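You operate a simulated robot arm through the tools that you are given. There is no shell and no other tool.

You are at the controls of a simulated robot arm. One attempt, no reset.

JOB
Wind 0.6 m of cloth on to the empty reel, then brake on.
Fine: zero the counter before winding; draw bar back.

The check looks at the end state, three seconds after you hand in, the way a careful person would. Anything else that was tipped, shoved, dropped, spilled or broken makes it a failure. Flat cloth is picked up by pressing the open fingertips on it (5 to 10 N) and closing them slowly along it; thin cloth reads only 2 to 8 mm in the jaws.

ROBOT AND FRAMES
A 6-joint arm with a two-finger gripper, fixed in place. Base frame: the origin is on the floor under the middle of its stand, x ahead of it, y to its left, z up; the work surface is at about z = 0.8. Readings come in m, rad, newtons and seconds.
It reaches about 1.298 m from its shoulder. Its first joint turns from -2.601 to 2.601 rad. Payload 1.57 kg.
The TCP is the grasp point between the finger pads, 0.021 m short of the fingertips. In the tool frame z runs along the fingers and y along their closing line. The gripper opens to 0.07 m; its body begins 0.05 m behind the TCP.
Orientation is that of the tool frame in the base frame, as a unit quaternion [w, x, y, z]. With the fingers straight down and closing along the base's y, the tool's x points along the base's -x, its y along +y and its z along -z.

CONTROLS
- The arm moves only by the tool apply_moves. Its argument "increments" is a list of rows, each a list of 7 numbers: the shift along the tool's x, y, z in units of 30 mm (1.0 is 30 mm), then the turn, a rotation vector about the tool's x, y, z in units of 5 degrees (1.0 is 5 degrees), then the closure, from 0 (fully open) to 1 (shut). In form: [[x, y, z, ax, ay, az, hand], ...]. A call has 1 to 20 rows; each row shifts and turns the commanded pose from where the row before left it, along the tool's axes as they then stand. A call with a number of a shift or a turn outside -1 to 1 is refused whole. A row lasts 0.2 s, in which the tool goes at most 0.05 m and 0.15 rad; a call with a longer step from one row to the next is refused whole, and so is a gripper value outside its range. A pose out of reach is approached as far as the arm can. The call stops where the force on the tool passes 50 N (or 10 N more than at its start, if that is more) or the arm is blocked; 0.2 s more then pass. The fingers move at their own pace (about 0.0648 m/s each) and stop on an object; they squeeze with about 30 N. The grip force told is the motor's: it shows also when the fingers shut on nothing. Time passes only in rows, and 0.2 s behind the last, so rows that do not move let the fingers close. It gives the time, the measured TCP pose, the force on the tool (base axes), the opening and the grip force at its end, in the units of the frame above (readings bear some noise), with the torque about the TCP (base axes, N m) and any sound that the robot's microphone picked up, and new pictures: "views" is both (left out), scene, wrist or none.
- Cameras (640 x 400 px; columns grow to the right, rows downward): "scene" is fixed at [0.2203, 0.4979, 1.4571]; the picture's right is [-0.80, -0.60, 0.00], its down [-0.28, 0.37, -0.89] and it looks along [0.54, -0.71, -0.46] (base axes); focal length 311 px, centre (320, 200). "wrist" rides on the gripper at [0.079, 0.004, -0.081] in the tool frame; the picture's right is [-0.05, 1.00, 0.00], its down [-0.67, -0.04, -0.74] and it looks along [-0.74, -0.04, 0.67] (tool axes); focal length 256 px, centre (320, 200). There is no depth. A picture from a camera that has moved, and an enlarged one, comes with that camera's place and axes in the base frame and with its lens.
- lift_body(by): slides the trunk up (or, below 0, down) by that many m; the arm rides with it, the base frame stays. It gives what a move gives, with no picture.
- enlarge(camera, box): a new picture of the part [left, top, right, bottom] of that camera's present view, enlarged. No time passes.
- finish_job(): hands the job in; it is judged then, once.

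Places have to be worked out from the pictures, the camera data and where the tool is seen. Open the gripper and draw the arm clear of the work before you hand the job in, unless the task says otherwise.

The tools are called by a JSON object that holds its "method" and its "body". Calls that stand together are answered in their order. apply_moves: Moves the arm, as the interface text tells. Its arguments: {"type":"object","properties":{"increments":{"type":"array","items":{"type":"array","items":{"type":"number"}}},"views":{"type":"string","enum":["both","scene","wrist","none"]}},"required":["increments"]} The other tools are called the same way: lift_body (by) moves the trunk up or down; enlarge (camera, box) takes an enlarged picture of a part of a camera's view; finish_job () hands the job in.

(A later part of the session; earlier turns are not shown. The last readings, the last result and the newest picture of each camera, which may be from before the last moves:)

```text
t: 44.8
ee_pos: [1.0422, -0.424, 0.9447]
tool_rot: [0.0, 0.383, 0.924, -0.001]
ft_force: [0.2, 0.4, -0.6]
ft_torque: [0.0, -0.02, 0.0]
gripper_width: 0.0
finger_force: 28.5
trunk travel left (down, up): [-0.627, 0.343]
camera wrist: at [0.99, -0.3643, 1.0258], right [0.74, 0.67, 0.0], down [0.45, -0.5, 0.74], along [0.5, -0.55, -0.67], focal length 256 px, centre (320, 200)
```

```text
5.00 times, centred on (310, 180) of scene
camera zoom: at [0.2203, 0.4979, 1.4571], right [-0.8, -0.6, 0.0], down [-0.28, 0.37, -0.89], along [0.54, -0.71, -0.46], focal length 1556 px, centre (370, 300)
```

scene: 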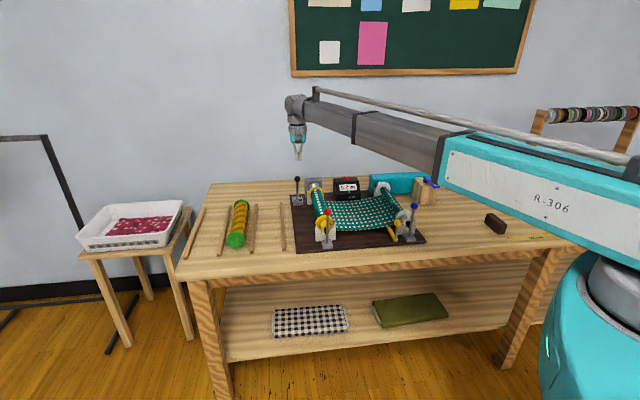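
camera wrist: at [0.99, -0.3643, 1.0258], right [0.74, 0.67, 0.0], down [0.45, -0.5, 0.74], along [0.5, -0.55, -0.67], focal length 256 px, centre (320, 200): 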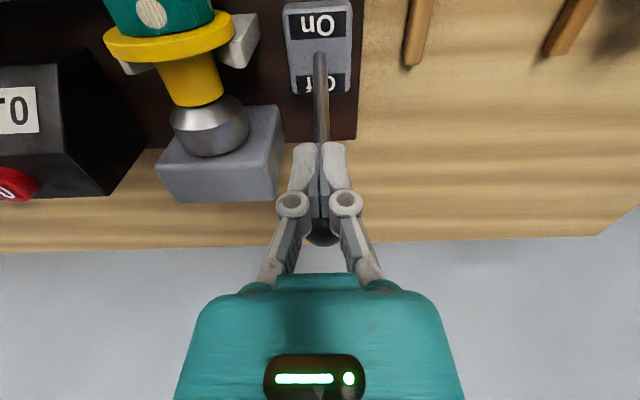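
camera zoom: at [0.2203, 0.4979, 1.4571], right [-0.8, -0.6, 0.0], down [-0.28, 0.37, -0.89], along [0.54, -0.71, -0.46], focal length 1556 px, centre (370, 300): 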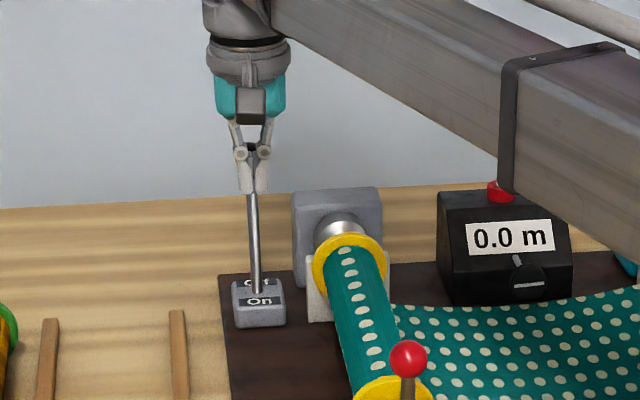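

No force or click yet. I'll back off a few centimetres to see where the lever rests.

{"method": "apply_moves", "body": {"increments": [[0.7, 0, 0, 0, 0, 0, 1], [0.9, 0, 0, 0, 0, 0, 1], [0.9, 0, 0, 0, 0, 0, 1], [0.5, 0, 0, 0, 0, 0, 1]], "views": "wrist"}}

{"method": "enlarge", "body": {"camera": "scene", "box": [270, 140, 350, 220]}}

{"method": "enlarge", "body": {"camera": "wrist", "box": [240, 60, 400, 260]}}

```text
t: 45.8
ee_pos: [0.9781, -0.3584, 0.945]
tool_rot: [0.0, 0.382, 0.924, 0.0]
ft_force: [0.8, -0.1, 0.5]
ft_torque: [0.01, -0.02, 0.01]
gripper_width: 0.0
finger_force: 28.8
trunk travel left (down, up): [-0.627, 0.343]
camera wrist: at [0.9268, -0.2992, 1.026], right [0.74, 0.67, 0.0], down [0.45, -0.5, 0.74], along [0.5, -0.55, -0.67], focal length 256 px, centre (320, 200)
```

wrist: 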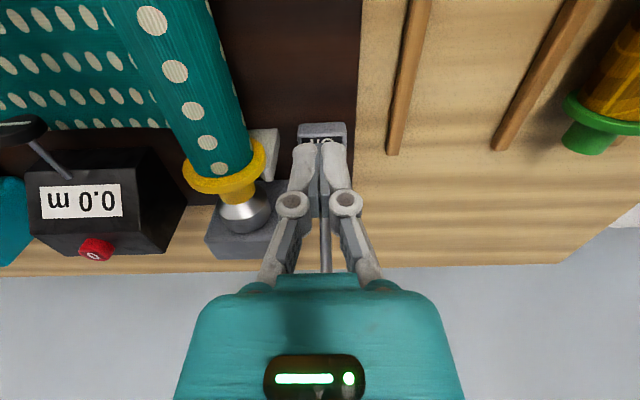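

```text
5.00 times, centred on (310, 180) of scene
camera zoom: at [0.2203, 0.4979, 1.4571], right [-0.8, -0.6, 0.0], down [-0.28, 0.37, -0.89], along [0.54, -0.71, -0.46], focal length 1556 px, centre (370, 300)
```

zoom: 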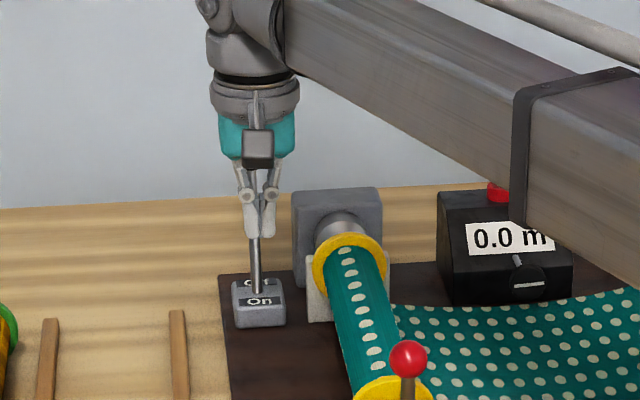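

```text
2.00 times, centred on (320, 160) of wrist
camera zoom: at [0.9268, -0.2992, 1.026], right [0.74, 0.67, 0.0], down [0.45, -0.5, 0.74], along [0.5, -0.55, -0.67], focal length 512 px, centre (320, 280)
```

zoom: 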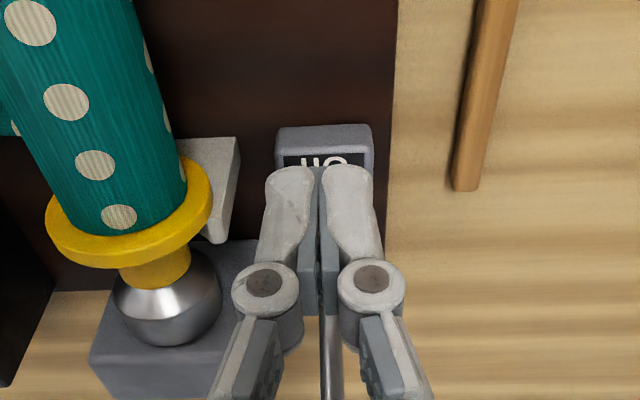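

The lever stayed leaning back. I'll raise the trunk and take a clear look at the lever and machine state.

{"method": "lift_body", "body": {"by": 0.12}}

{"method": "apply_moves", "body": {"increments": [[0.9, 0, 0, 0, 0, 0, 1], [0.9, 0, 0, 0, 0, 0, 1], [0.9, 0, 0, 0, 0, 0, 0]], "views": "wrist"}}

{"method": "enlarge", "body": {"camera": "scene", "box": [280, 165, 440, 255]}}

{"method": "enlarge", "body": {"camera": "wrist", "box": [240, 90, 400, 250]}}

```text
t: 47.3
ee_pos: [0.979, -0.3584, 1.0641]
tool_rot: [0.0, 0.382, 0.924, 0.0]
ft_force: [0.0, 0.2, 0.2]
ft_torque: [0.0, -0.01, -0.02]
gripper_width: 0.0
finger_force: 28.0
trunk travel left (down, up): [-0.747, 0.223]
```

```text
t: 48.1
ee_pos: [0.922, -0.3004, 1.0661]
tool_rot: [0.0, 0.383, 0.924, 0.0]
ft_force: [0.3, -0.5, 0.1]
ft_torque: [-0.02, 0.01, -0.01]
gripper_width: 0.042
finger_force: 0.2
trunk travel left (down, up): [-0.747, 0.223]
camera wrist: at [0.8701, -0.2415, 1.1461], right [0.74, 0.67, 0.0], down [0.45, -0.5, 0.74], along [0.5, -0.55, -0.67], focal length 256 px, centre (320, 200)
```

wrist: 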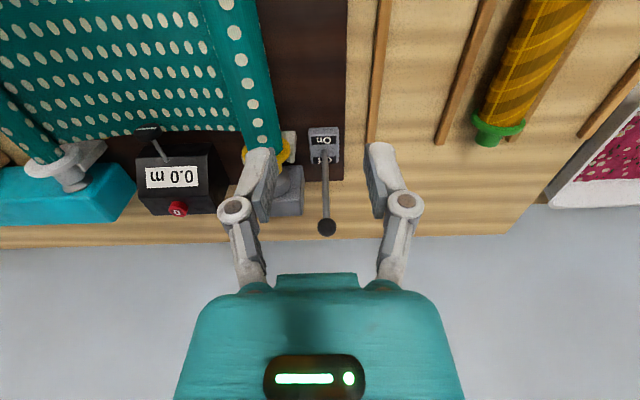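

```text
4.00 times, centred on (360, 210) of scene
camera zoom: at [0.2203, 0.4979, 1.4571], right [-0.8, -0.6, 0.0], down [-0.28, 0.37, -0.89], along [0.54, -0.71, -0.46], focal length 1244 px, centre (160, 160)
```

zoom: 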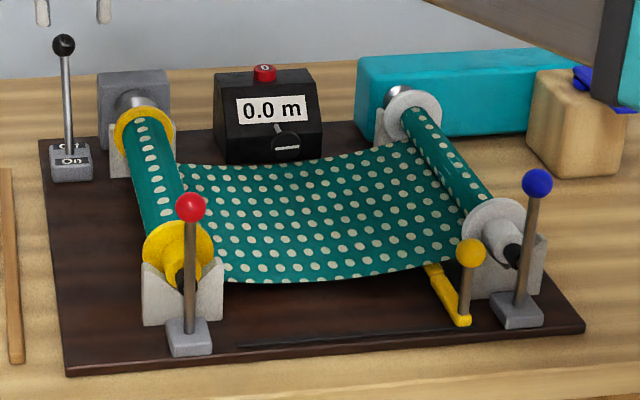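

```text
2.50 times, centred on (320, 170) of wrist
camera zoom: at [0.8701, -0.2415, 1.1461], right [0.74, 0.67, 0.0], down [0.45, -0.5, 0.74], along [0.5, -0.55, -0.67], focal length 640 px, centre (320, 275)
```

zoom: 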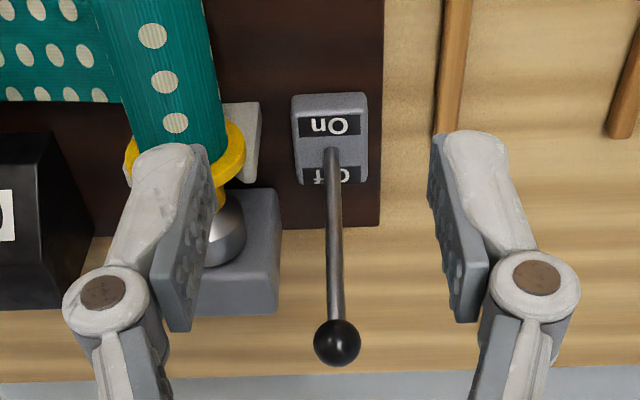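

Lever is now clearly at Off (leaning back). I'll return above the crank handle with open fingers and check where the handle sits.

{"method": "apply_moves", "body": {"increments": [[-0.04, -0.95, 0, 0, 0, 0, 0], [-0.04, -0.95, 0, 0, 0, 0, 0], [-0.04, -0.95, 0, 0, 0, 0, 0], [-0.04, -0.95, 0, 0, 0, 0, 0], [-0.04, -0.95, 0, 0, 0, 0, 0], [-0.04, -0.95, 0, 0, 0, 0, 0], [-0.04, -0.95, 0, 0, 0, 0, 0], [-0.04, -0.95, 0, 0, 0, 0, 0], [-0.04, -0.95, 0, 0, 0, 0, 0], [-0.04, -0.95, 0, 0, 0, 0, 0], [-0.04, -0.95, 0, 0, 0, 0, 0], [-0.04, -0.95, 0, 0, 0, 0, 0], [-0.04, -0.95, 0, 0, 0, 0, 0], [-0.04, -0.95, 0, 0, 0, 0, 0], [-0.04, -0.95, 0, 0, 0, 0, 0], [-0.04, -0.95, 0, 0, 0, 0, 0], [-0.04, -0.95, 0, 0, 0, 0, 0], [-0.04, -0.95, 0, 0, 0, 0, 0], [-0.04, -0.95, 0, 0, 0, 0, 0], [-0.04, -0.95, 0, 0, 0, 0, 0]], "views": "wrist"}}

{"method": "enlarge", "body": {"camera": "wrist", "box": [240, 40, 400, 200]}}

{"method": "enlarge", "body": {"camera": "scene", "box": [280, 130, 470, 250]}}

```text
t: 52.3
ee_pos: [0.5367, -0.7228, 1.0658]
tool_rot: [0.0, 0.383, 0.924, 0.0]
ft_force: [-0.5, -0.3, -0.4]
ft_torque: [0.03, 0.02, -0.01]
gripper_width: 0.07
finger_force: 0.0
trunk travel left (down, up): [-0.747, 0.223]
camera wrist: at [0.4836, -0.6635, 1.146], right [0.74, 0.67, 0.0], down [0.45, -0.5, 0.74], along [0.5, -0.55, -0.67], focal length 256 px, centre (320, 200)
```

wrist: 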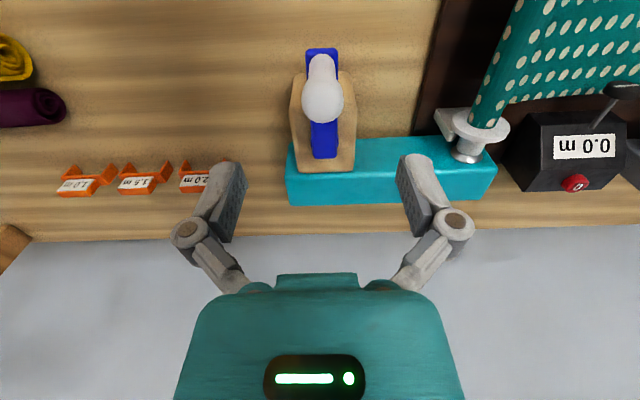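

```text
2.50 times, centred on (320, 120) of wrist
camera zoom: at [0.4836, -0.6635, 1.146], right [0.74, 0.67, 0.0], down [0.45, -0.5, 0.74], along [0.5, -0.55, -0.67], focal length 640 px, centre (320, 400)
```

zoom: 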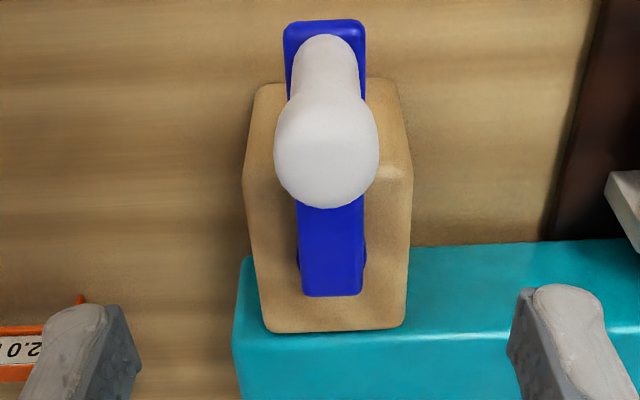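

```text
3.33 times, centred on (375, 190) of scene
camera zoom: at [0.2203, 0.4979, 1.4571], right [-0.8, -0.6, 0.0], down [-0.28, 0.37, -0.89], along [0.54, -0.71, -0.46], focal length 1037 px, centre (137, 233)
```

zoom: 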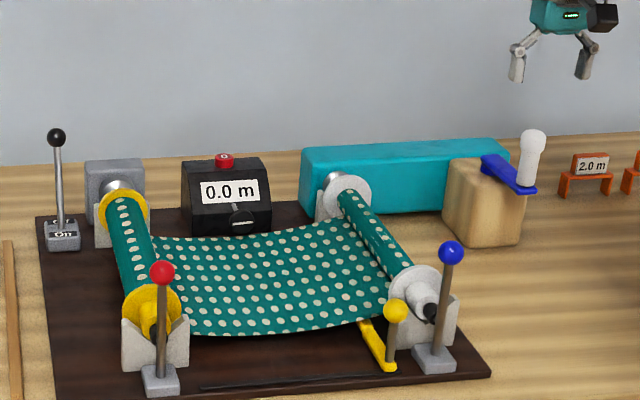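

The handle is again centred between the fingers. I'll lower the trunk 0.1 m and grip it.

{"method": "lift_body", "body": {"by": -0.1}}

{"method": "apply_moves", "body": {"increments": [[0, 0.05, 0, 0, 0, 0, 0.4], [0, 0, 0, 0, 0, 0, 0.6], [0, 0, 0, 0, 0, 0, 1], [0, 0, 0, 0, 0, 0, 1]], "views": "wrist"}}

```text
t: 53.6
ee_pos: [0.5351, -0.7214, 0.9666]
tool_rot: [0.0, 0.383, 0.924, 0.0]
ft_force: [0.9, -1.2, -1.2]
ft_torque: [0.0, 0.05, -0.02]
gripper_width: 0.0705
finger_force: 0.0
trunk travel left (down, up): [-0.647, 0.323]
```

```text
t: 54.6
ee_pos: [0.538, -0.7213, 0.9647]
tool_rot: [0.0, 0.382, 0.924, 0.0]
ft_force: [-0.1, 0.1, 0.9]
ft_torque: [0.03, 0.05, -0.01]
gripper_width: 0.0271
finger_force: 31.8
trunk travel left (down, up): [-0.647, 0.323]
camera wrist: at [0.4852, -0.6618, 1.0462], right [0.74, 0.67, 0.0], down [0.45, -0.5, 0.74], along [0.5, -0.55, -0.67], focal length 256 px, centre (320, 200)
```

wrist: 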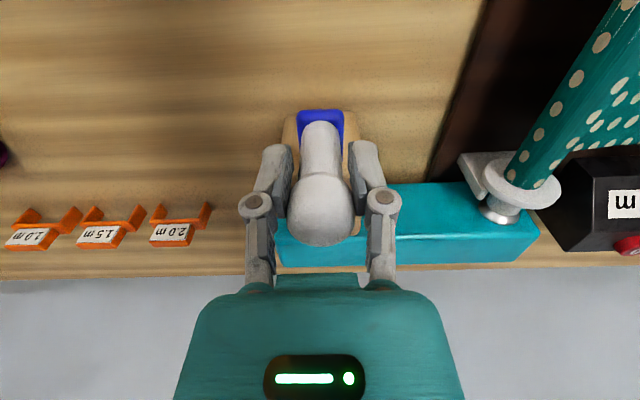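

Gripped with almost no force. I'll turn the crank 20° clockwise in small steps and compare the resistance to before.

{"method": "apply_moves", "body": {"increments": [[-0.01, 0.235, 0, 0, 0, 0, 1], [-0.031, 0.234, 0, 0, 0, 0, 1], [-0.051, 0.23, 0, 0, 0, 0, 1], [-0.071, 0.225, 0, 0, 0, 0, 1], [0, 0, 0, 0, 0, 0, 1]], "views": "wrist"}}

{"method": "enlarge", "body": {"camera": "scene", "box": [280, 130, 470, 250]}}

```text
t: 55.8
ee_pos: [0.5619, -0.706, 0.964]
tool_rot: [-0.001, 0.383, 0.924, 0.001]
ft_force: [3.3, -6.0, 6.5]
ft_torque: [-0.08, -0.16, 0.01]
gripper_width: 0.0273
finger_force: 32.0
trunk travel left (down, up): [-0.647, 0.323]
camera wrist: at [0.5088, -0.6457, 1.0461], right [0.74, 0.67, 0.0], down [0.45, -0.5, 0.75], along [0.5, -0.55, -0.67], focal length 256 px, centre (320, 200)
```

wrist: 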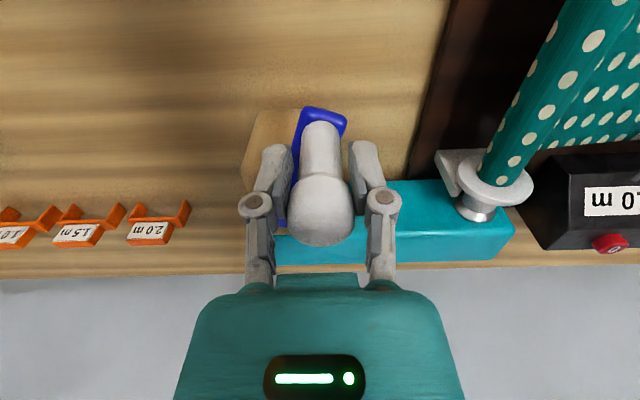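

```text
3.33 times, centred on (375, 190) of scene
camera zoom: at [0.2203, 0.4979, 1.4571], right [-0.8, -0.6, 0.0], down [-0.28, 0.37, -0.89], along [0.54, -0.71, -0.46], focal length 1037 px, centre (137, 233)
```

zoom: 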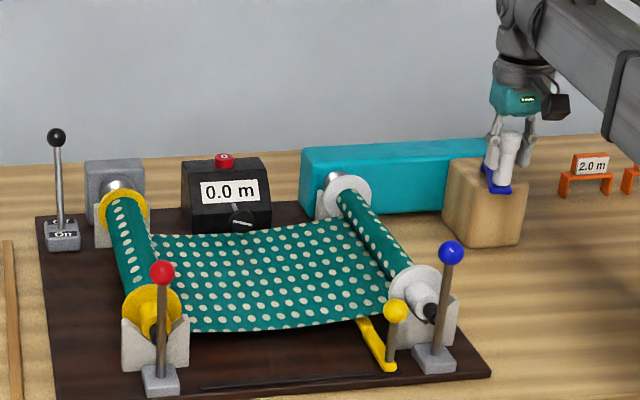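

Now the crank turns freely (a few newtons), which confirms the Off/On lever is the brake. I'll continue the circle from 20° to 60° and check the radial force.

{"method": "apply_moves", "body": {"increments": [[-0.199, 0.427, 0, 0, 0, 0, 1], [-0.27, 0.386, 0, 0, 0, 0, 1], [-0.333, 0.333, 0, 0, 0, 0, 1], [-0.386, 0.27, 0, 0, 0, 0, 1], [0, 0, 0, 0, 0, 0, 1]], "views": "wrist"}}

{"method": "enlarge", "body": {"camera": "scene", "box": [280, 130, 470, 250]}}

```text
t: 57.0
ee_pos: [0.6156, -0.6984, 0.9648]
tool_rot: [0.0, 0.382, 0.924, 0.0]
ft_force: [0.7, 0.8, 1.4]
ft_torque: [0.2, 0.09, 0.02]
gripper_width: 0.0271
finger_force: 32.0
trunk travel left (down, up): [-0.647, 0.323]
camera wrist: at [0.5632, -0.6401, 1.0462], right [0.74, 0.67, 0.0], down [0.45, -0.5, 0.74], along [0.5, -0.55, -0.67], focal length 256 px, centre (320, 200)
```

wrist: 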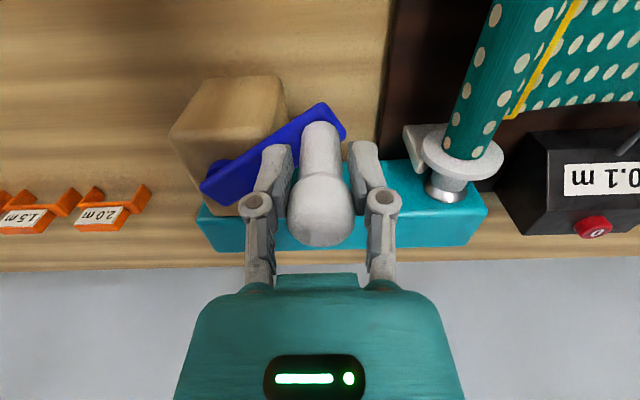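

```text
3.33 times, centred on (375, 190) of scene
camera zoom: at [0.2203, 0.4979, 1.4571], right [-0.8, -0.6, 0.0], down [-0.28, 0.37, -0.89], along [0.54, -0.71, -0.46], focal length 1037 px, centre (137, 233)
```

zoom: 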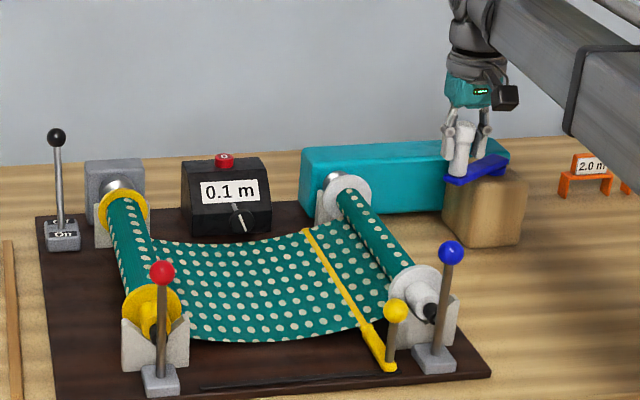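

The counter reads 0.1 m after about 60° of crank and forces are tiny, so the circle fits well. I'll continue 60°→120° and read the counter again.

{"method": "apply_moves", "body": {"increments": [[-0.427, 0.199, 0, 0, 0, 0, 1], [-0.455, 0.122, 0, 0, 0, 0, 1], [-0.469, 0.041, 0, 0, 0, 0, 1], [-0.469, -0.041, 0, 0, 0, 0, 1], [-0.455, -0.122, 0, 0, 0, 0, 1], [-0.427, -0.199, 0, 0, 0, 0, 1], [0, 0, 0, 0, 0, 0, 1]], "views": "wrist"}}

{"method": "enlarge", "body": {"camera": "scene", "box": [280, 130, 470, 250]}}

{"method": "enlarge", "body": {"camera": "scene", "box": [330, 170, 370, 210]}}

```text
t: 58.6
ee_pos: [0.6775, -0.7568, 0.9649]
tool_rot: [0.001, 0.383, 0.924, 0.001]
ft_force: [31.8, 9.3, 7.4]
ft_torque: [-0.46, -0.26, 0.19]
gripper_width: 0.027
finger_force: 31.8
trunk travel left (down, up): [-0.647, 0.323]
camera wrist: at [0.6252, -0.6971, 1.0455], right [0.74, 0.67, 0.0], down [0.44, -0.5, 0.75], along [0.5, -0.55, -0.67], focal length 256 px, centre (320, 200)
```

wrist: 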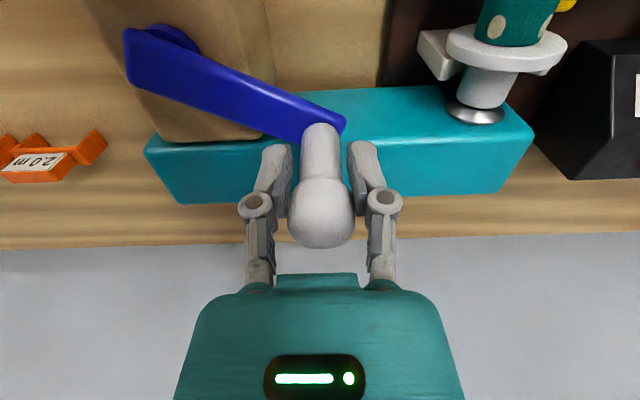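

```text
3.33 times, centred on (375, 190) of scene
camera zoom: at [0.2203, 0.4979, 1.4571], right [-0.8, -0.6, 0.0], down [-0.28, 0.37, -0.89], along [0.54, -0.71, -0.46], focal length 1037 px, centre (137, 233)
```

zoom: 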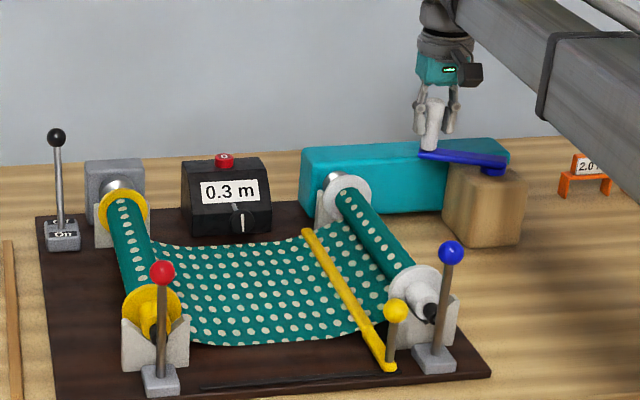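

```text
10.00 times, centred on (350, 190) of scene
camera zoom: at [0.2203, 0.4979, 1.4571], right [-0.8, -0.6, 0.0], down [-0.28, 0.37, -0.89], along [0.54, -0.71, -0.46], focal length 3111 px, centre (20, 300)
```

zoom: 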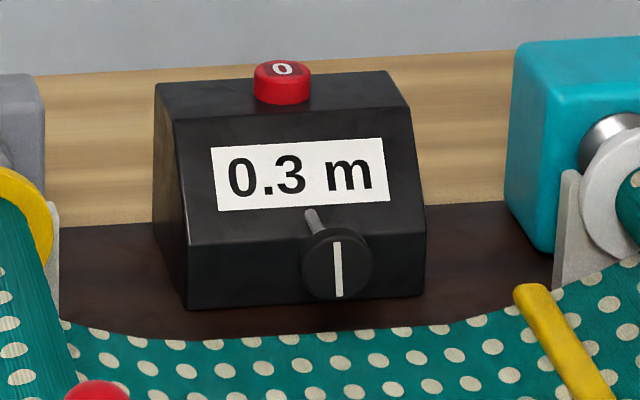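

Counter reads 0.3 m at 120°, with ~33 N outward radial force, so the true circle is slightly larger: centre ≈(0.5974,-0.7797), R≈0.0833. I'll correct the path and turn on to 150°.

{"method": "apply_moves", "body": {"increments": [[-0.511, -0.19, 0, 0, 0, 0, 1], [-0.342, -0.342, 0, 0, 0, 0, 1], [-0.278, -0.396, 0, 0, 0, 0, 1], [0, 0, 0, 0, 0, 0, 1]], "views": "wrist"}}

{"method": "enlarge", "body": {"camera": "scene", "box": [280, 130, 470, 250]}}

{"method": "enlarge", "body": {"camera": "scene", "box": [330, 170, 370, 210]}}

```text
t: 59.6
ee_pos: [0.6719, -0.7995, 0.9649]
tool_rot: [-0.003, 0.383, 0.924, 0.0]
ft_force: [-8.1, 7.4, -3.9]
ft_torque: [-0.01, -0.09, -0.12]
gripper_width: 0.0
finger_force: 28.1
trunk travel left (down, up): [-0.647, 0.323]
camera wrist: at [0.6192, -0.7402, 1.047], right [0.75, 0.67, 0.0], down [0.45, -0.5, 0.74], along [0.49, -0.55, -0.67], focal length 256 px, centre (320, 200)
```

wrist: 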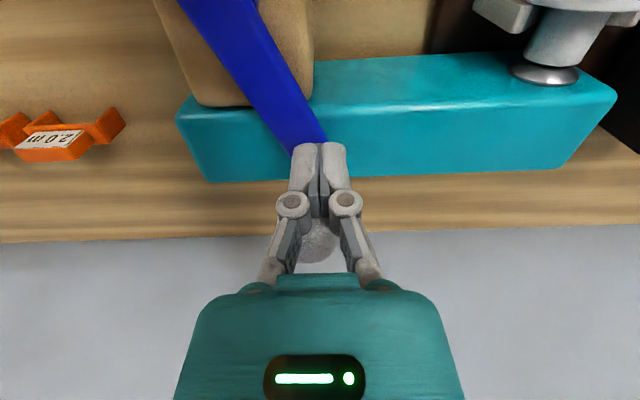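

```text
3.33 times, centred on (375, 190) of scene
camera zoom: at [0.2203, 0.4979, 1.4571], right [-0.8, -0.6, 0.0], down [-0.28, 0.37, -0.89], along [0.54, -0.71, -0.46], focal length 1037 px, centre (137, 233)
```

zoom: 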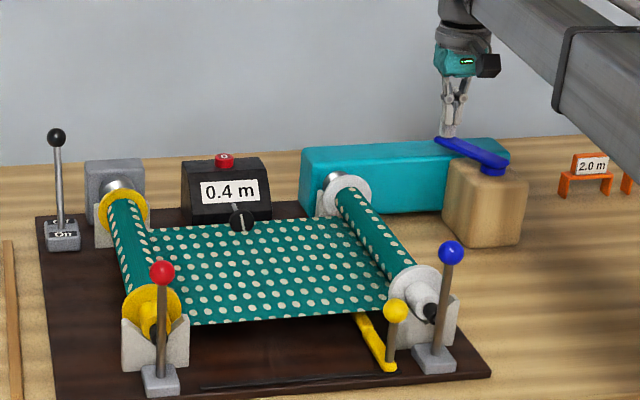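

```text
10.00 times, centred on (350, 190) of scene
camera zoom: at [0.2203, 0.4979, 1.4571], right [-0.8, -0.6, 0.0], down [-0.28, 0.37, -0.89], along [0.54, -0.71, -0.46], focal length 3111 px, centre (20, 300)
```

zoom: 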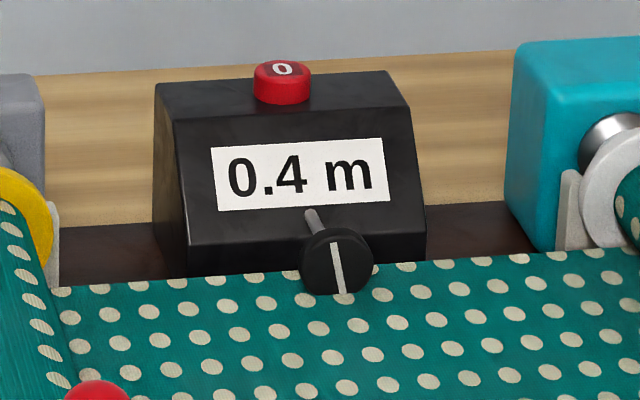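

The handle slipped out of the pads (opening 0) – the true crank radius must be larger than I used. The counter shows 0.4 m and the cloth is taut again. I'll open, rise clear and look before re-gripping.

{"method": "apply_moves", "body": {"increments": [[0.2, 0, 0, 0, 0, 0, 1], [0.2, 0, 0, 0, 0, 0, 1]], "views": "wrist"}}

{"method": "lift_body", "body": {"by": 0.1}}

{"method": "apply_moves", "body": {"increments": [[0.5, 0, 0, 0, 0, 0, 0], [0.5, 0, 0, 0, 0, 0, 0], [0.5, 0, 0, 0, 0, 0, 0]], "views": "wrist"}}

{"method": "enlarge", "body": {"camera": "wrist", "box": [220, 20, 420, 220]}}

{"method": "enlarge", "body": {"camera": "scene", "box": [280, 130, 470, 250]}}

```text
t: 60.2
ee_pos: [0.6681, -0.793, 0.9657]
tool_rot: [-0.001, 0.383, 0.924, 0.001]
ft_force: [0.1, -0.2, 0.5]
ft_torque: [0.03, 0.0, -0.01]
gripper_width: 0.0
finger_force: 28.7
trunk travel left (down, up): [-0.647, 0.323]
camera wrist: at [0.6164, -0.7337, 1.046], right [0.74, 0.67, 0.0], down [0.45, -0.5, 0.74], along [0.5, -0.55, -0.67], focal length 256 px, centre (320, 200)
```

wrist: 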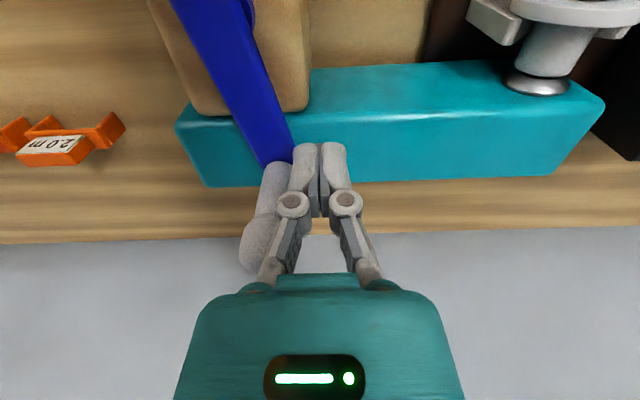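

```text
t: 61.5
ee_pos: [0.6678, -0.7929, 1.0656]
tool_rot: [0.0, 0.383, 0.924, 0.0]
ft_force: [0.0, -0.8, 0.5]
ft_torque: [0.02, -0.02, -0.03]
gripper_width: 0.0
finger_force: 28.1
trunk travel left (down, up): [-0.747, 0.223]
```

```text
t: 62.4
ee_pos: [0.6362, -0.7617, 1.0651]
tool_rot: [-0.001, 0.383, 0.924, 0.0]
ft_force: [-0.6, 0.8, -0.2]
ft_torque: [-0.02, 0.0, 0.0]
gripper_width: 0.0698
finger_force: 0.1
trunk travel left (down, up): [-0.747, 0.223]
camera wrist: at [0.585, -0.702, 1.1461], right [0.74, 0.67, 0.0], down [0.45, -0.5, 0.74], along [0.5, -0.55, -0.67], focal length 256 px, centre (320, 200)
```

wrist: 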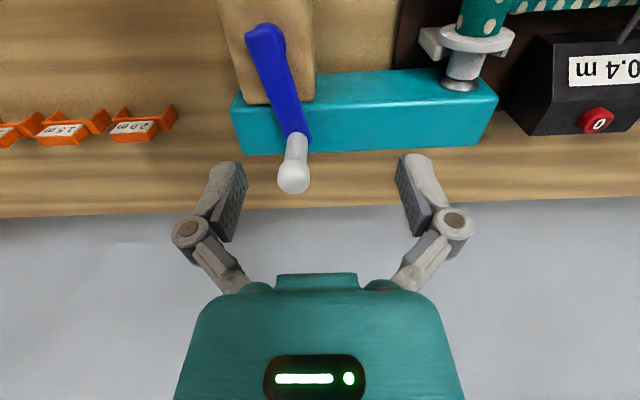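

```text
2.00 times, centred on (320, 120) of wrist
camera zoom: at [0.585, -0.702, 1.1461], right [0.74, 0.67, 0.0], down [0.45, -0.5, 0.74], along [0.5, -0.55, -0.67], focal length 512 px, centre (320, 360)
```

zoom: 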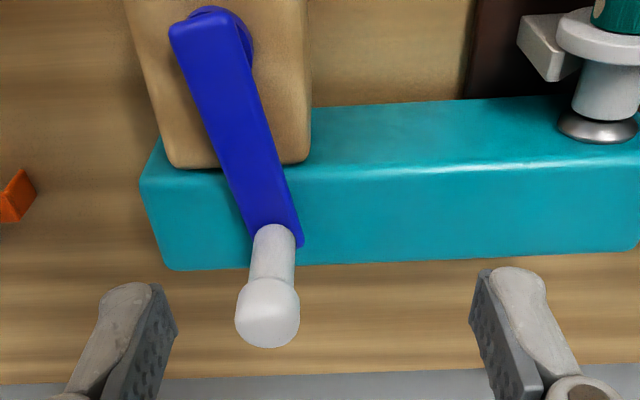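

```text
3.33 times, centred on (375, 190) of scene
camera zoom: at [0.2203, 0.4979, 1.4571], right [-0.8, -0.6, 0.0], down [-0.28, 0.37, -0.89], along [0.54, -0.71, -0.46], focal length 1037 px, centre (137, 233)
```

zoom: 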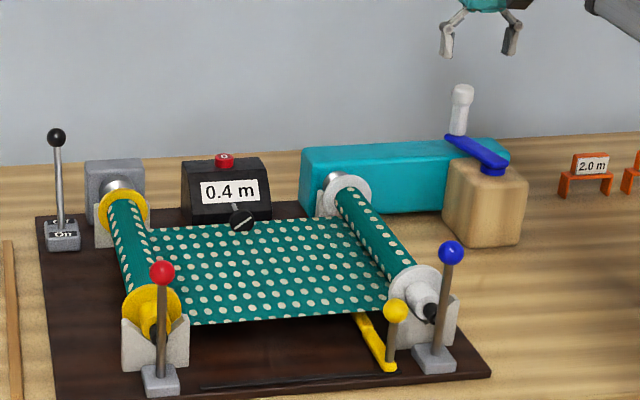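

The handle is now near (0.6695,-0.8305) – refit gives crank centre ≈(0.598,-0.7805), R≈0.086, current crank angle ≈170°. I'll move above it, keeping the height, and verify alignment.

{"method": "apply_moves", "body": {"increments": [[-0.602, -0.21, 0, 0, 0, 0, 0], [-0.602, -0.21, 0, 0, 0, 0, 0], [-0.602, -0.21, 0, 0, 0, 0, 0], [-0.602, -0.21, 0, 0, 0, 0, 0], [0, 0, 0, 0, 0, 0, 0]], "views": "wrist"}}

{"method": "enlarge", "body": {"camera": "wrist", "box": [220, 20, 420, 220]}}

{"method": "enlarge", "body": {"camera": "scene", "box": [330, 170, 370, 210]}}

{"method": "enlarge", "body": {"camera": "scene", "box": [390, 110, 470, 210]}}

```text
t: 63.5
ee_pos: [0.6702, -0.8296, 1.065]
tool_rot: [0.0, 0.383, 0.924, 0.0]
ft_force: [-0.3, -0.2, 0.0]
ft_torque: [0.03, -0.02, 0.01]
gripper_width: 0.0699
finger_force: 0.0
trunk travel left (down, up): [-0.747, 0.223]
camera wrist: at [0.6182, -0.7709, 1.146], right [0.74, 0.67, 0.0], down [0.45, -0.5, 0.74], along [0.5, -0.55, -0.67], focal length 256 px, centre (320, 200)
```

wrist: 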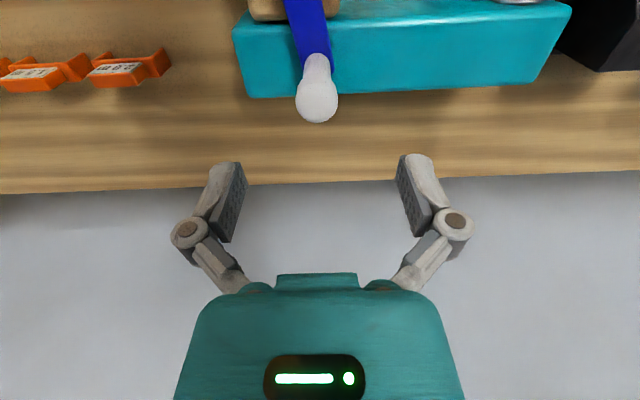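

```text
2.00 times, centred on (320, 120) of wrist
camera zoom: at [0.6182, -0.7709, 1.146], right [0.74, 0.67, 0.0], down [0.45, -0.5, 0.74], along [0.5, -0.55, -0.67], focal length 512 px, centre (320, 360)
```

zoom: 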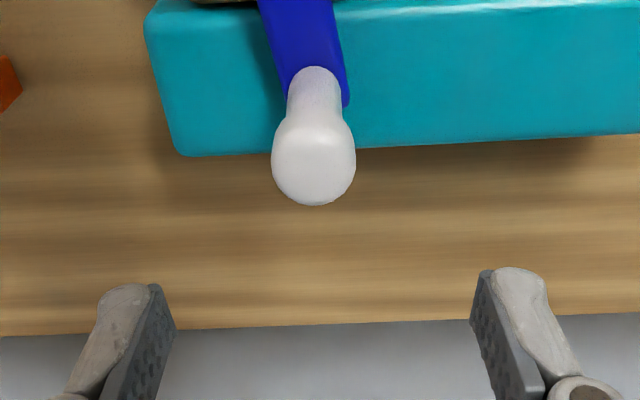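

```text
10.00 times, centred on (350, 190) of scene
camera zoom: at [0.2203, 0.4979, 1.4571], right [-0.8, -0.6, 0.0], down [-0.28, 0.37, -0.89], along [0.54, -0.71, -0.46], focal length 3111 px, centre (20, 300)
```

zoom: 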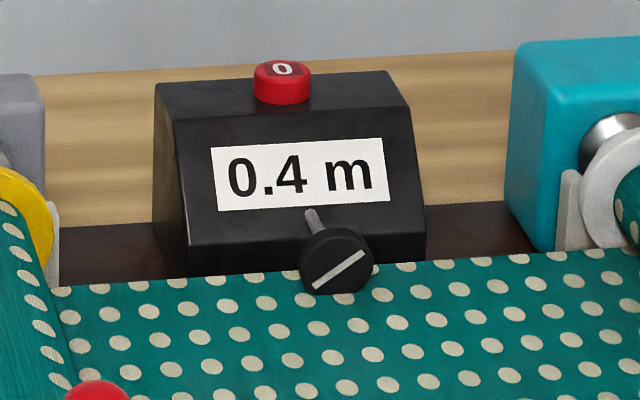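

```text
4.00 times, centred on (430, 160) of scene
camera zoom: at [0.2203, 0.4979, 1.4571], right [-0.8, -0.6, 0.0], down [-0.28, 0.37, -0.89], along [0.54, -0.71, -0.46], focal length 1244 px, centre (-120, 360)
```

zoom: 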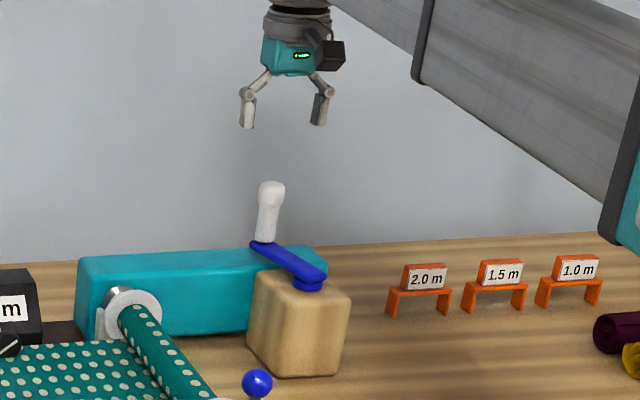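

The handle is centred under the open fingers and static at 0.4 m. I'll lower and re-grip.

{"method": "lift_body", "body": {"by": -0.1}}

{"method": "apply_moves", "body": {"increments": [[0, -0.05, 0, 0, 0, 0, 0.4], [0, 0, 0, 0, 0, 0, 0.6], [0, 0, 0, 0, 0, 0, 1], [0, 0, 0, 0, 0, 0, 1]], "views": "wrist"}}

{"method": "enlarge", "body": {"camera": "wrist", "box": [220, 80, 420, 280]}}

{"method": "enlarge", "body": {"camera": "scene", "box": [330, 170, 370, 210]}}

```text
t: 64.9
ee_pos: [0.6701, -0.8298, 0.9653]
tool_rot: [0.0, 0.383, 0.924, 0.0]
ft_force: [-0.3, -0.7, 0.2]
ft_torque: [0.0, 0.0, -0.01]
gripper_width: 0.0701
finger_force: 0.0
trunk travel left (down, up): [-0.647, 0.323]
```

```text
t: 65.9
ee_pos: [0.6701, -0.8315, 0.9656]
tool_rot: [0.0, 0.383, 0.924, 0.001]
ft_force: [-0.8, 0.5, 0.6]
ft_torque: [0.01, -0.01, 0.01]
gripper_width: 0.027
finger_force: 31.8
trunk travel left (down, up): [-0.647, 0.323]
camera wrist: at [0.6169, -0.7714, 1.0462], right [0.74, 0.67, 0.0], down [0.45, -0.5, 0.74], along [0.5, -0.55, -0.67], focal length 256 px, centre (320, 200)
```

wrist: 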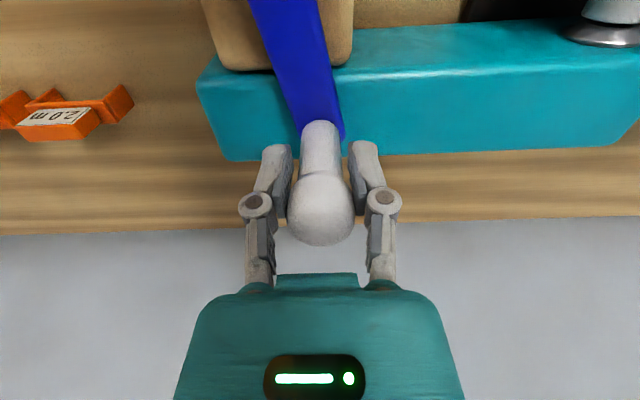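

```text
2.00 times, centred on (320, 180) of wrist
camera zoom: at [0.6169, -0.7714, 1.0462], right [0.74, 0.67, 0.0], down [0.45, -0.5, 0.74], along [0.5, -0.55, -0.67], focal length 512 px, centre (320, 240)
```

zoom: 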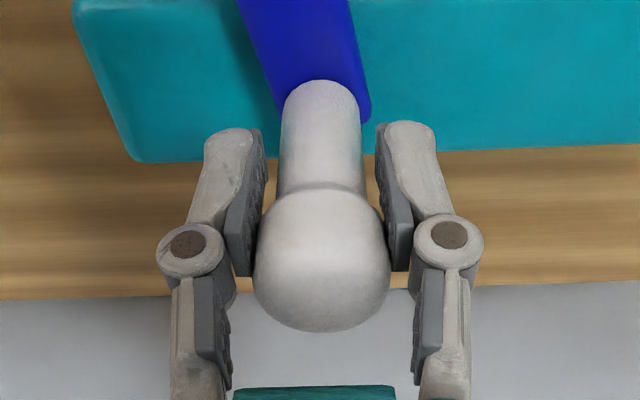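

```text
10.00 times, centred on (350, 190) of scene
camera zoom: at [0.2203, 0.4979, 1.4571], right [-0.8, -0.6, 0.0], down [-0.28, 0.37, -0.89], along [0.54, -0.71, -0.46], focal length 3111 px, centre (20, 300)
```

zoom: 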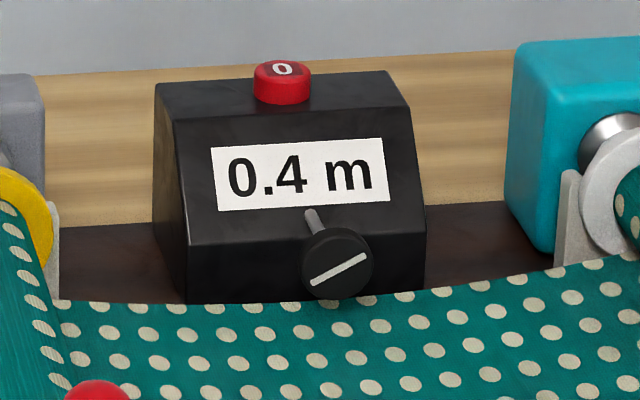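

Re-gripped with ~0 N at about 170° of crank. I'll turn slowly (5° per row) to 200° with the corrected radius, checking forces and counter.

{"method": "apply_moves", "body": {"increments": [[-0.033, -0.252, 0, 0, 0, 0, 1], [-0.011, -0.254, 0, 0, 0, 0, 1], [0.011, -0.254, 0, 0, 0, 0, 1], [0.033, -0.252, 0, 0, 0, 0, 1], [0.055, -0.248, 0, 0, 0, 0, 1], [0.077, -0.243, 0, 0, 0, 0, 1], [0, 0, 0, 0, 0, 0, 1]], "views": "wrist"}}

{"method": "enlarge", "body": {"camera": "scene", "box": [280, 130, 470, 250]}}

{"method": "enlarge", "body": {"camera": "scene", "box": [330, 170, 370, 210]}}

```text
t: 67.5
ee_pos: [0.6351, -0.86, 0.9654]
tool_rot: [0.001, 0.382, 0.924, 0.0]
ft_force: [8.2, -16.7, 13.5]
ft_torque: [-0.12, -0.19, -0.03]
gripper_width: 0.0276
finger_force: 31.8
trunk travel left (down, up): [-0.647, 0.323]
camera wrist: at [0.5825, -0.8015, 1.0457], right [0.74, 0.67, 0.0], down [0.45, -0.49, 0.75], along [0.5, -0.56, -0.67], focal length 256 px, centre (320, 200)
```

wrist: 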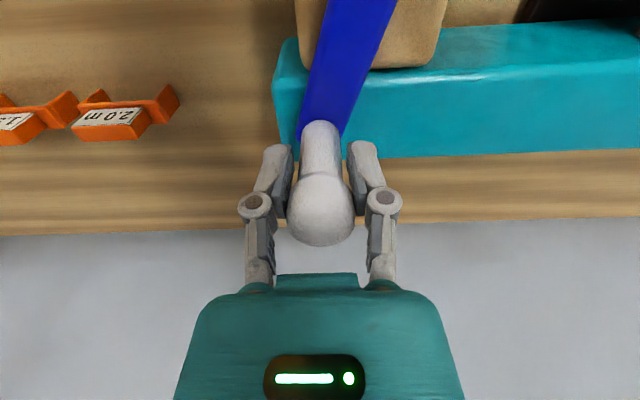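

```text
3.33 times, centred on (375, 190) of scene
camera zoom: at [0.2203, 0.4979, 1.4571], right [-0.8, -0.6, 0.0], down [-0.28, 0.37, -0.89], along [0.54, -0.71, -0.46], focal length 1037 px, centre (137, 233)
```

zoom: 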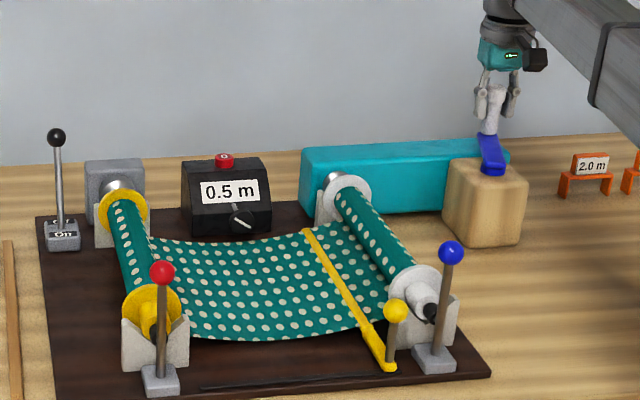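

```text
10.00 times, centred on (350, 190) of scene
camera zoom: at [0.2203, 0.4979, 1.4571], right [-0.8, -0.6, 0.0], down [-0.28, 0.37, -0.89], along [0.54, -0.71, -0.46], focal length 3111 px, centre (20, 300)
```

zoom: 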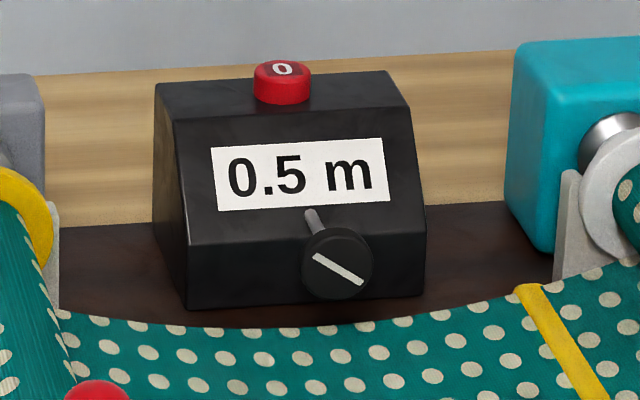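

Counter reads 0.5 m at ~200°; unwrapping the wheel marks gives ~9–10° of wheel per crank degree, and with a 15 mm wheel I estimate ≈0.46 m. I'll advance 25° more slowly with a small outward correction and read again.

{"method": "apply_moves", "body": {"increments": [[0.057, -0.262, 0, 0, 0, 0, 1], [0.1175, -0.226, 0, 0, 0, 0, 1], [0.137, -0.215, 0, 0, 0, 0, 1], [0.155, -0.202, 0, 0, 0, 0, 1], [0.172, -0.188, 0, 0, 0, 0, 1], [0, 0, 0, 0, 0, 0, 1]], "views": "wrist"}}

{"method": "enlarge", "body": {"camera": "scene", "box": [280, 130, 470, 250]}}

{"method": "enlarge", "body": {"camera": "scene", "box": [330, 170, 370, 210]}}

```text
t: 68.9
ee_pos: [0.5985, -0.8693, 0.9645]
tool_rot: [0.0, 0.382, 0.924, 0.001]
ft_force: [-0.6, 5.3, -1.8]
ft_torque: [0.08, 0.1, 0.04]
gripper_width: 0.0269
finger_force: 31.9
trunk travel left (down, up): [-0.647, 0.323]
camera wrist: at [0.546, -0.8105, 1.0462], right [0.74, 0.67, 0.0], down [0.45, -0.5, 0.74], along [0.5, -0.55, -0.67], focal length 256 px, centre (320, 200)
```

wrist: 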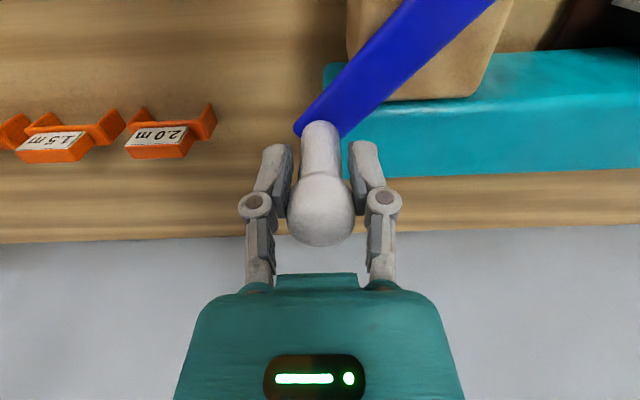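

```text
3.33 times, centred on (375, 190) of scene
camera zoom: at [0.2203, 0.4979, 1.4571], right [-0.8, -0.6, 0.0], down [-0.28, 0.37, -0.89], along [0.54, -0.71, -0.46], focal length 1037 px, centre (137, 233)
```

zoom: 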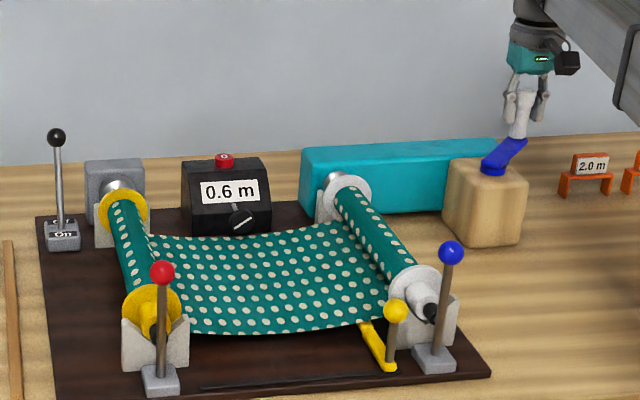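

```text
10.00 times, centred on (350, 190) of scene
camera zoom: at [0.2203, 0.4979, 1.4571], right [-0.8, -0.6, 0.0], down [-0.28, 0.37, -0.89], along [0.54, -0.71, -0.46], focal length 3111 px, centre (20, 300)
```

zoom: 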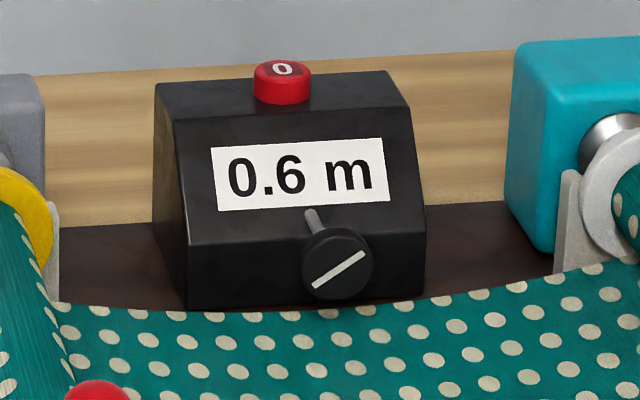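

Display shows 0.6 m at crank ≈225°. Before deciding how much more to turn, I'll measure the counter wheel and its mark precisely with tight zooms.

{"method": "enlarge", "body": {"camera": "scene", "box": [346, 190, 358, 202]}}

{"method": "enlarge", "body": {"camera": "scene", "box": [336, 190, 406, 234]}}

{"method": "enlarge", "body": {"camera": "scene", "box": [370, 180, 410, 225]}}

```text
16.00 times, centred on (352, 196) of scene
camera zoom: at [0.2203, 0.4979, 1.4571], right [-0.8, -0.6, 0.0], down [-0.28, 0.37, -0.89], along [0.54, -0.71, -0.46], focal length 4978 px, centre (-192, 264)
```

zoom: 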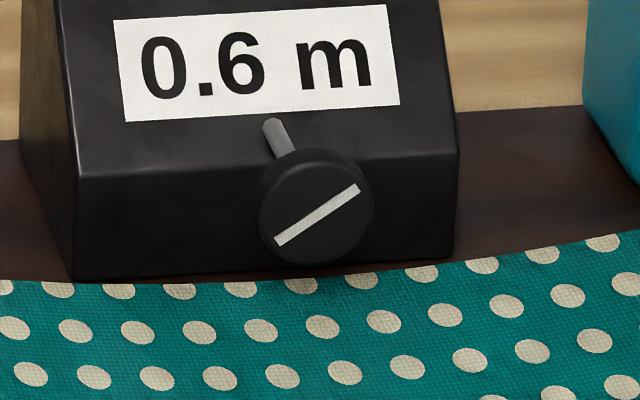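

```text
9.09 times, centred on (371, 212) of scene
camera zoom: at [0.2203, 0.4979, 1.4571], right [-0.8, -0.6, 0.0], down [-0.28, 0.37, -0.89], along [0.54, -0.71, -0.46], focal length 2828 px, centre (-144, 91)
```

zoom: 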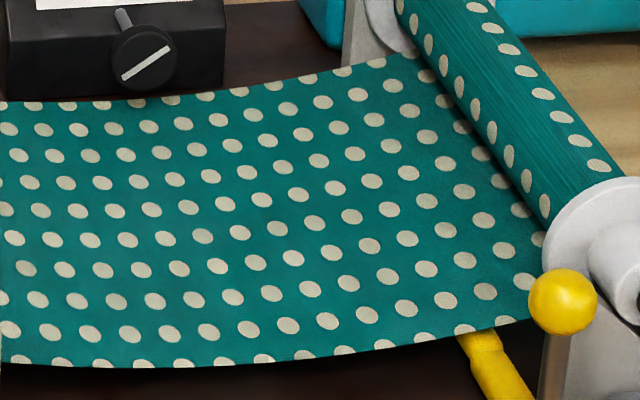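

```text
8.89 times, centred on (390, 202) of scene
camera zoom: at [0.2203, 0.4979, 1.4571], right [-0.8, -0.6, 0.0], down [-0.28, 0.37, -0.89], along [0.54, -0.71, -0.46], focal length 2766 px, centre (-302, 178)
```

zoom: 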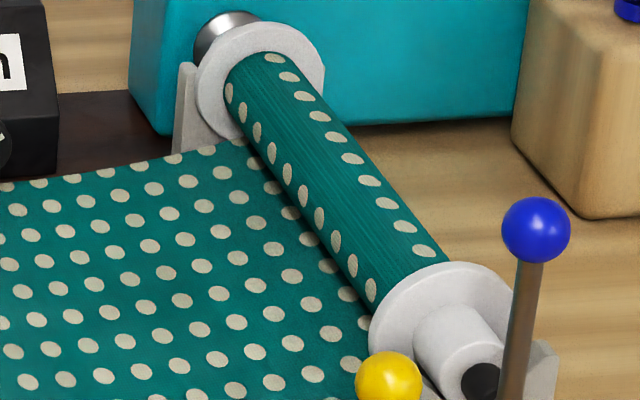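

The wheel marks fit W ≈ 8.06θ+0.0037θ², and the display steps (0.0/0.1/0.3/0.4/0.5/0.6, rounding) bracket the wound length at ≈0.56–0.57 m now. About 12° more of crank should bring it close to 0.60 m, so I'll turn that slowly.

{"method": "apply_moves", "body": {"increments": [[0.1477, -0.1377, 0, 0, 0, 0, 1], [0.157, -0.127, 0, 0, 0, 0, 1], [0.1654, -0.1158, 0, 0, 0, 0, 1], [0, 0, 0, 0, 0, 0, 1], [0, 0, 0, 0, 0, 0, 1]], "views": "wrist"}}

{"method": "enlarge", "body": {"camera": "scene", "box": [346, 190, 358, 202]}}

{"method": "enlarge", "body": {"camera": "scene", "box": [280, 130, 470, 250]}}

```text
t: 70.1
ee_pos: [0.58, -0.8677, 0.9658]
tool_rot: [-0.001, 0.382, 0.924, 0.0]
ft_force: [-0.2, 1.5, -0.4]
ft_torque: [-0.08, -0.02, 0.01]
gripper_width: 0.0272
finger_force: 32.6
trunk travel left (down, up): [-0.647, 0.323]
camera wrist: at [0.5277, -0.8086, 1.046], right [0.74, 0.67, 0.0], down [0.45, -0.5, 0.75], along [0.5, -0.55, -0.67], focal length 256 px, centre (320, 200)
```

wrist: 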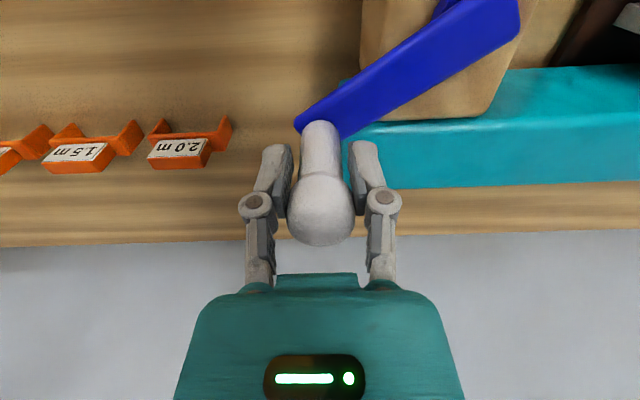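

```text
16.00 times, centred on (352, 196) of scene
camera zoom: at [0.2203, 0.4979, 1.4571], right [-0.8, -0.6, 0.0], down [-0.28, 0.37, -0.89], along [0.54, -0.71, -0.46], focal length 4978 px, centre (-192, 264)
```

zoom: 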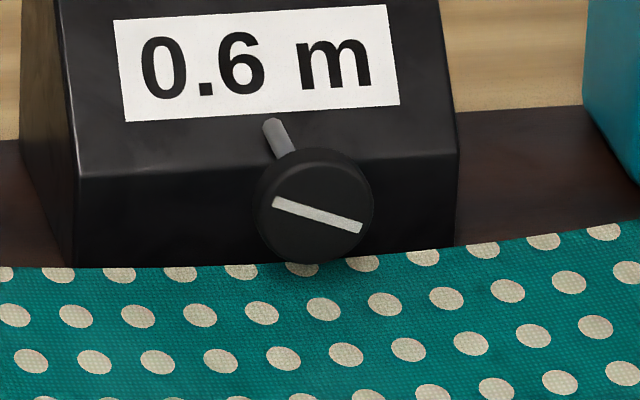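

```text
3.33 times, centred on (375, 190) of scene
camera zoom: at [0.2203, 0.4979, 1.4571], right [-0.8, -0.6, 0.0], down [-0.28, 0.37, -0.89], along [0.54, -0.71, -0.46], focal length 1037 px, centre (137, 233)
```

zoom: 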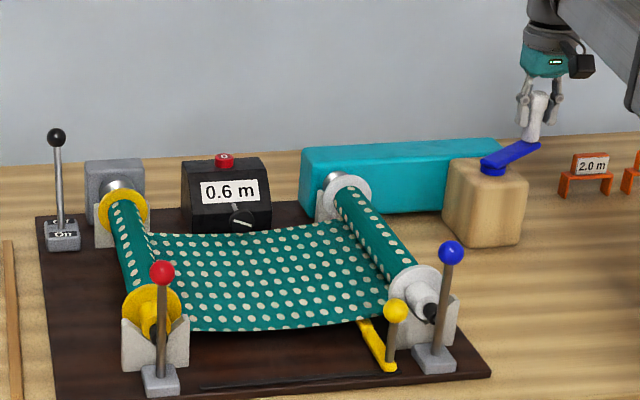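

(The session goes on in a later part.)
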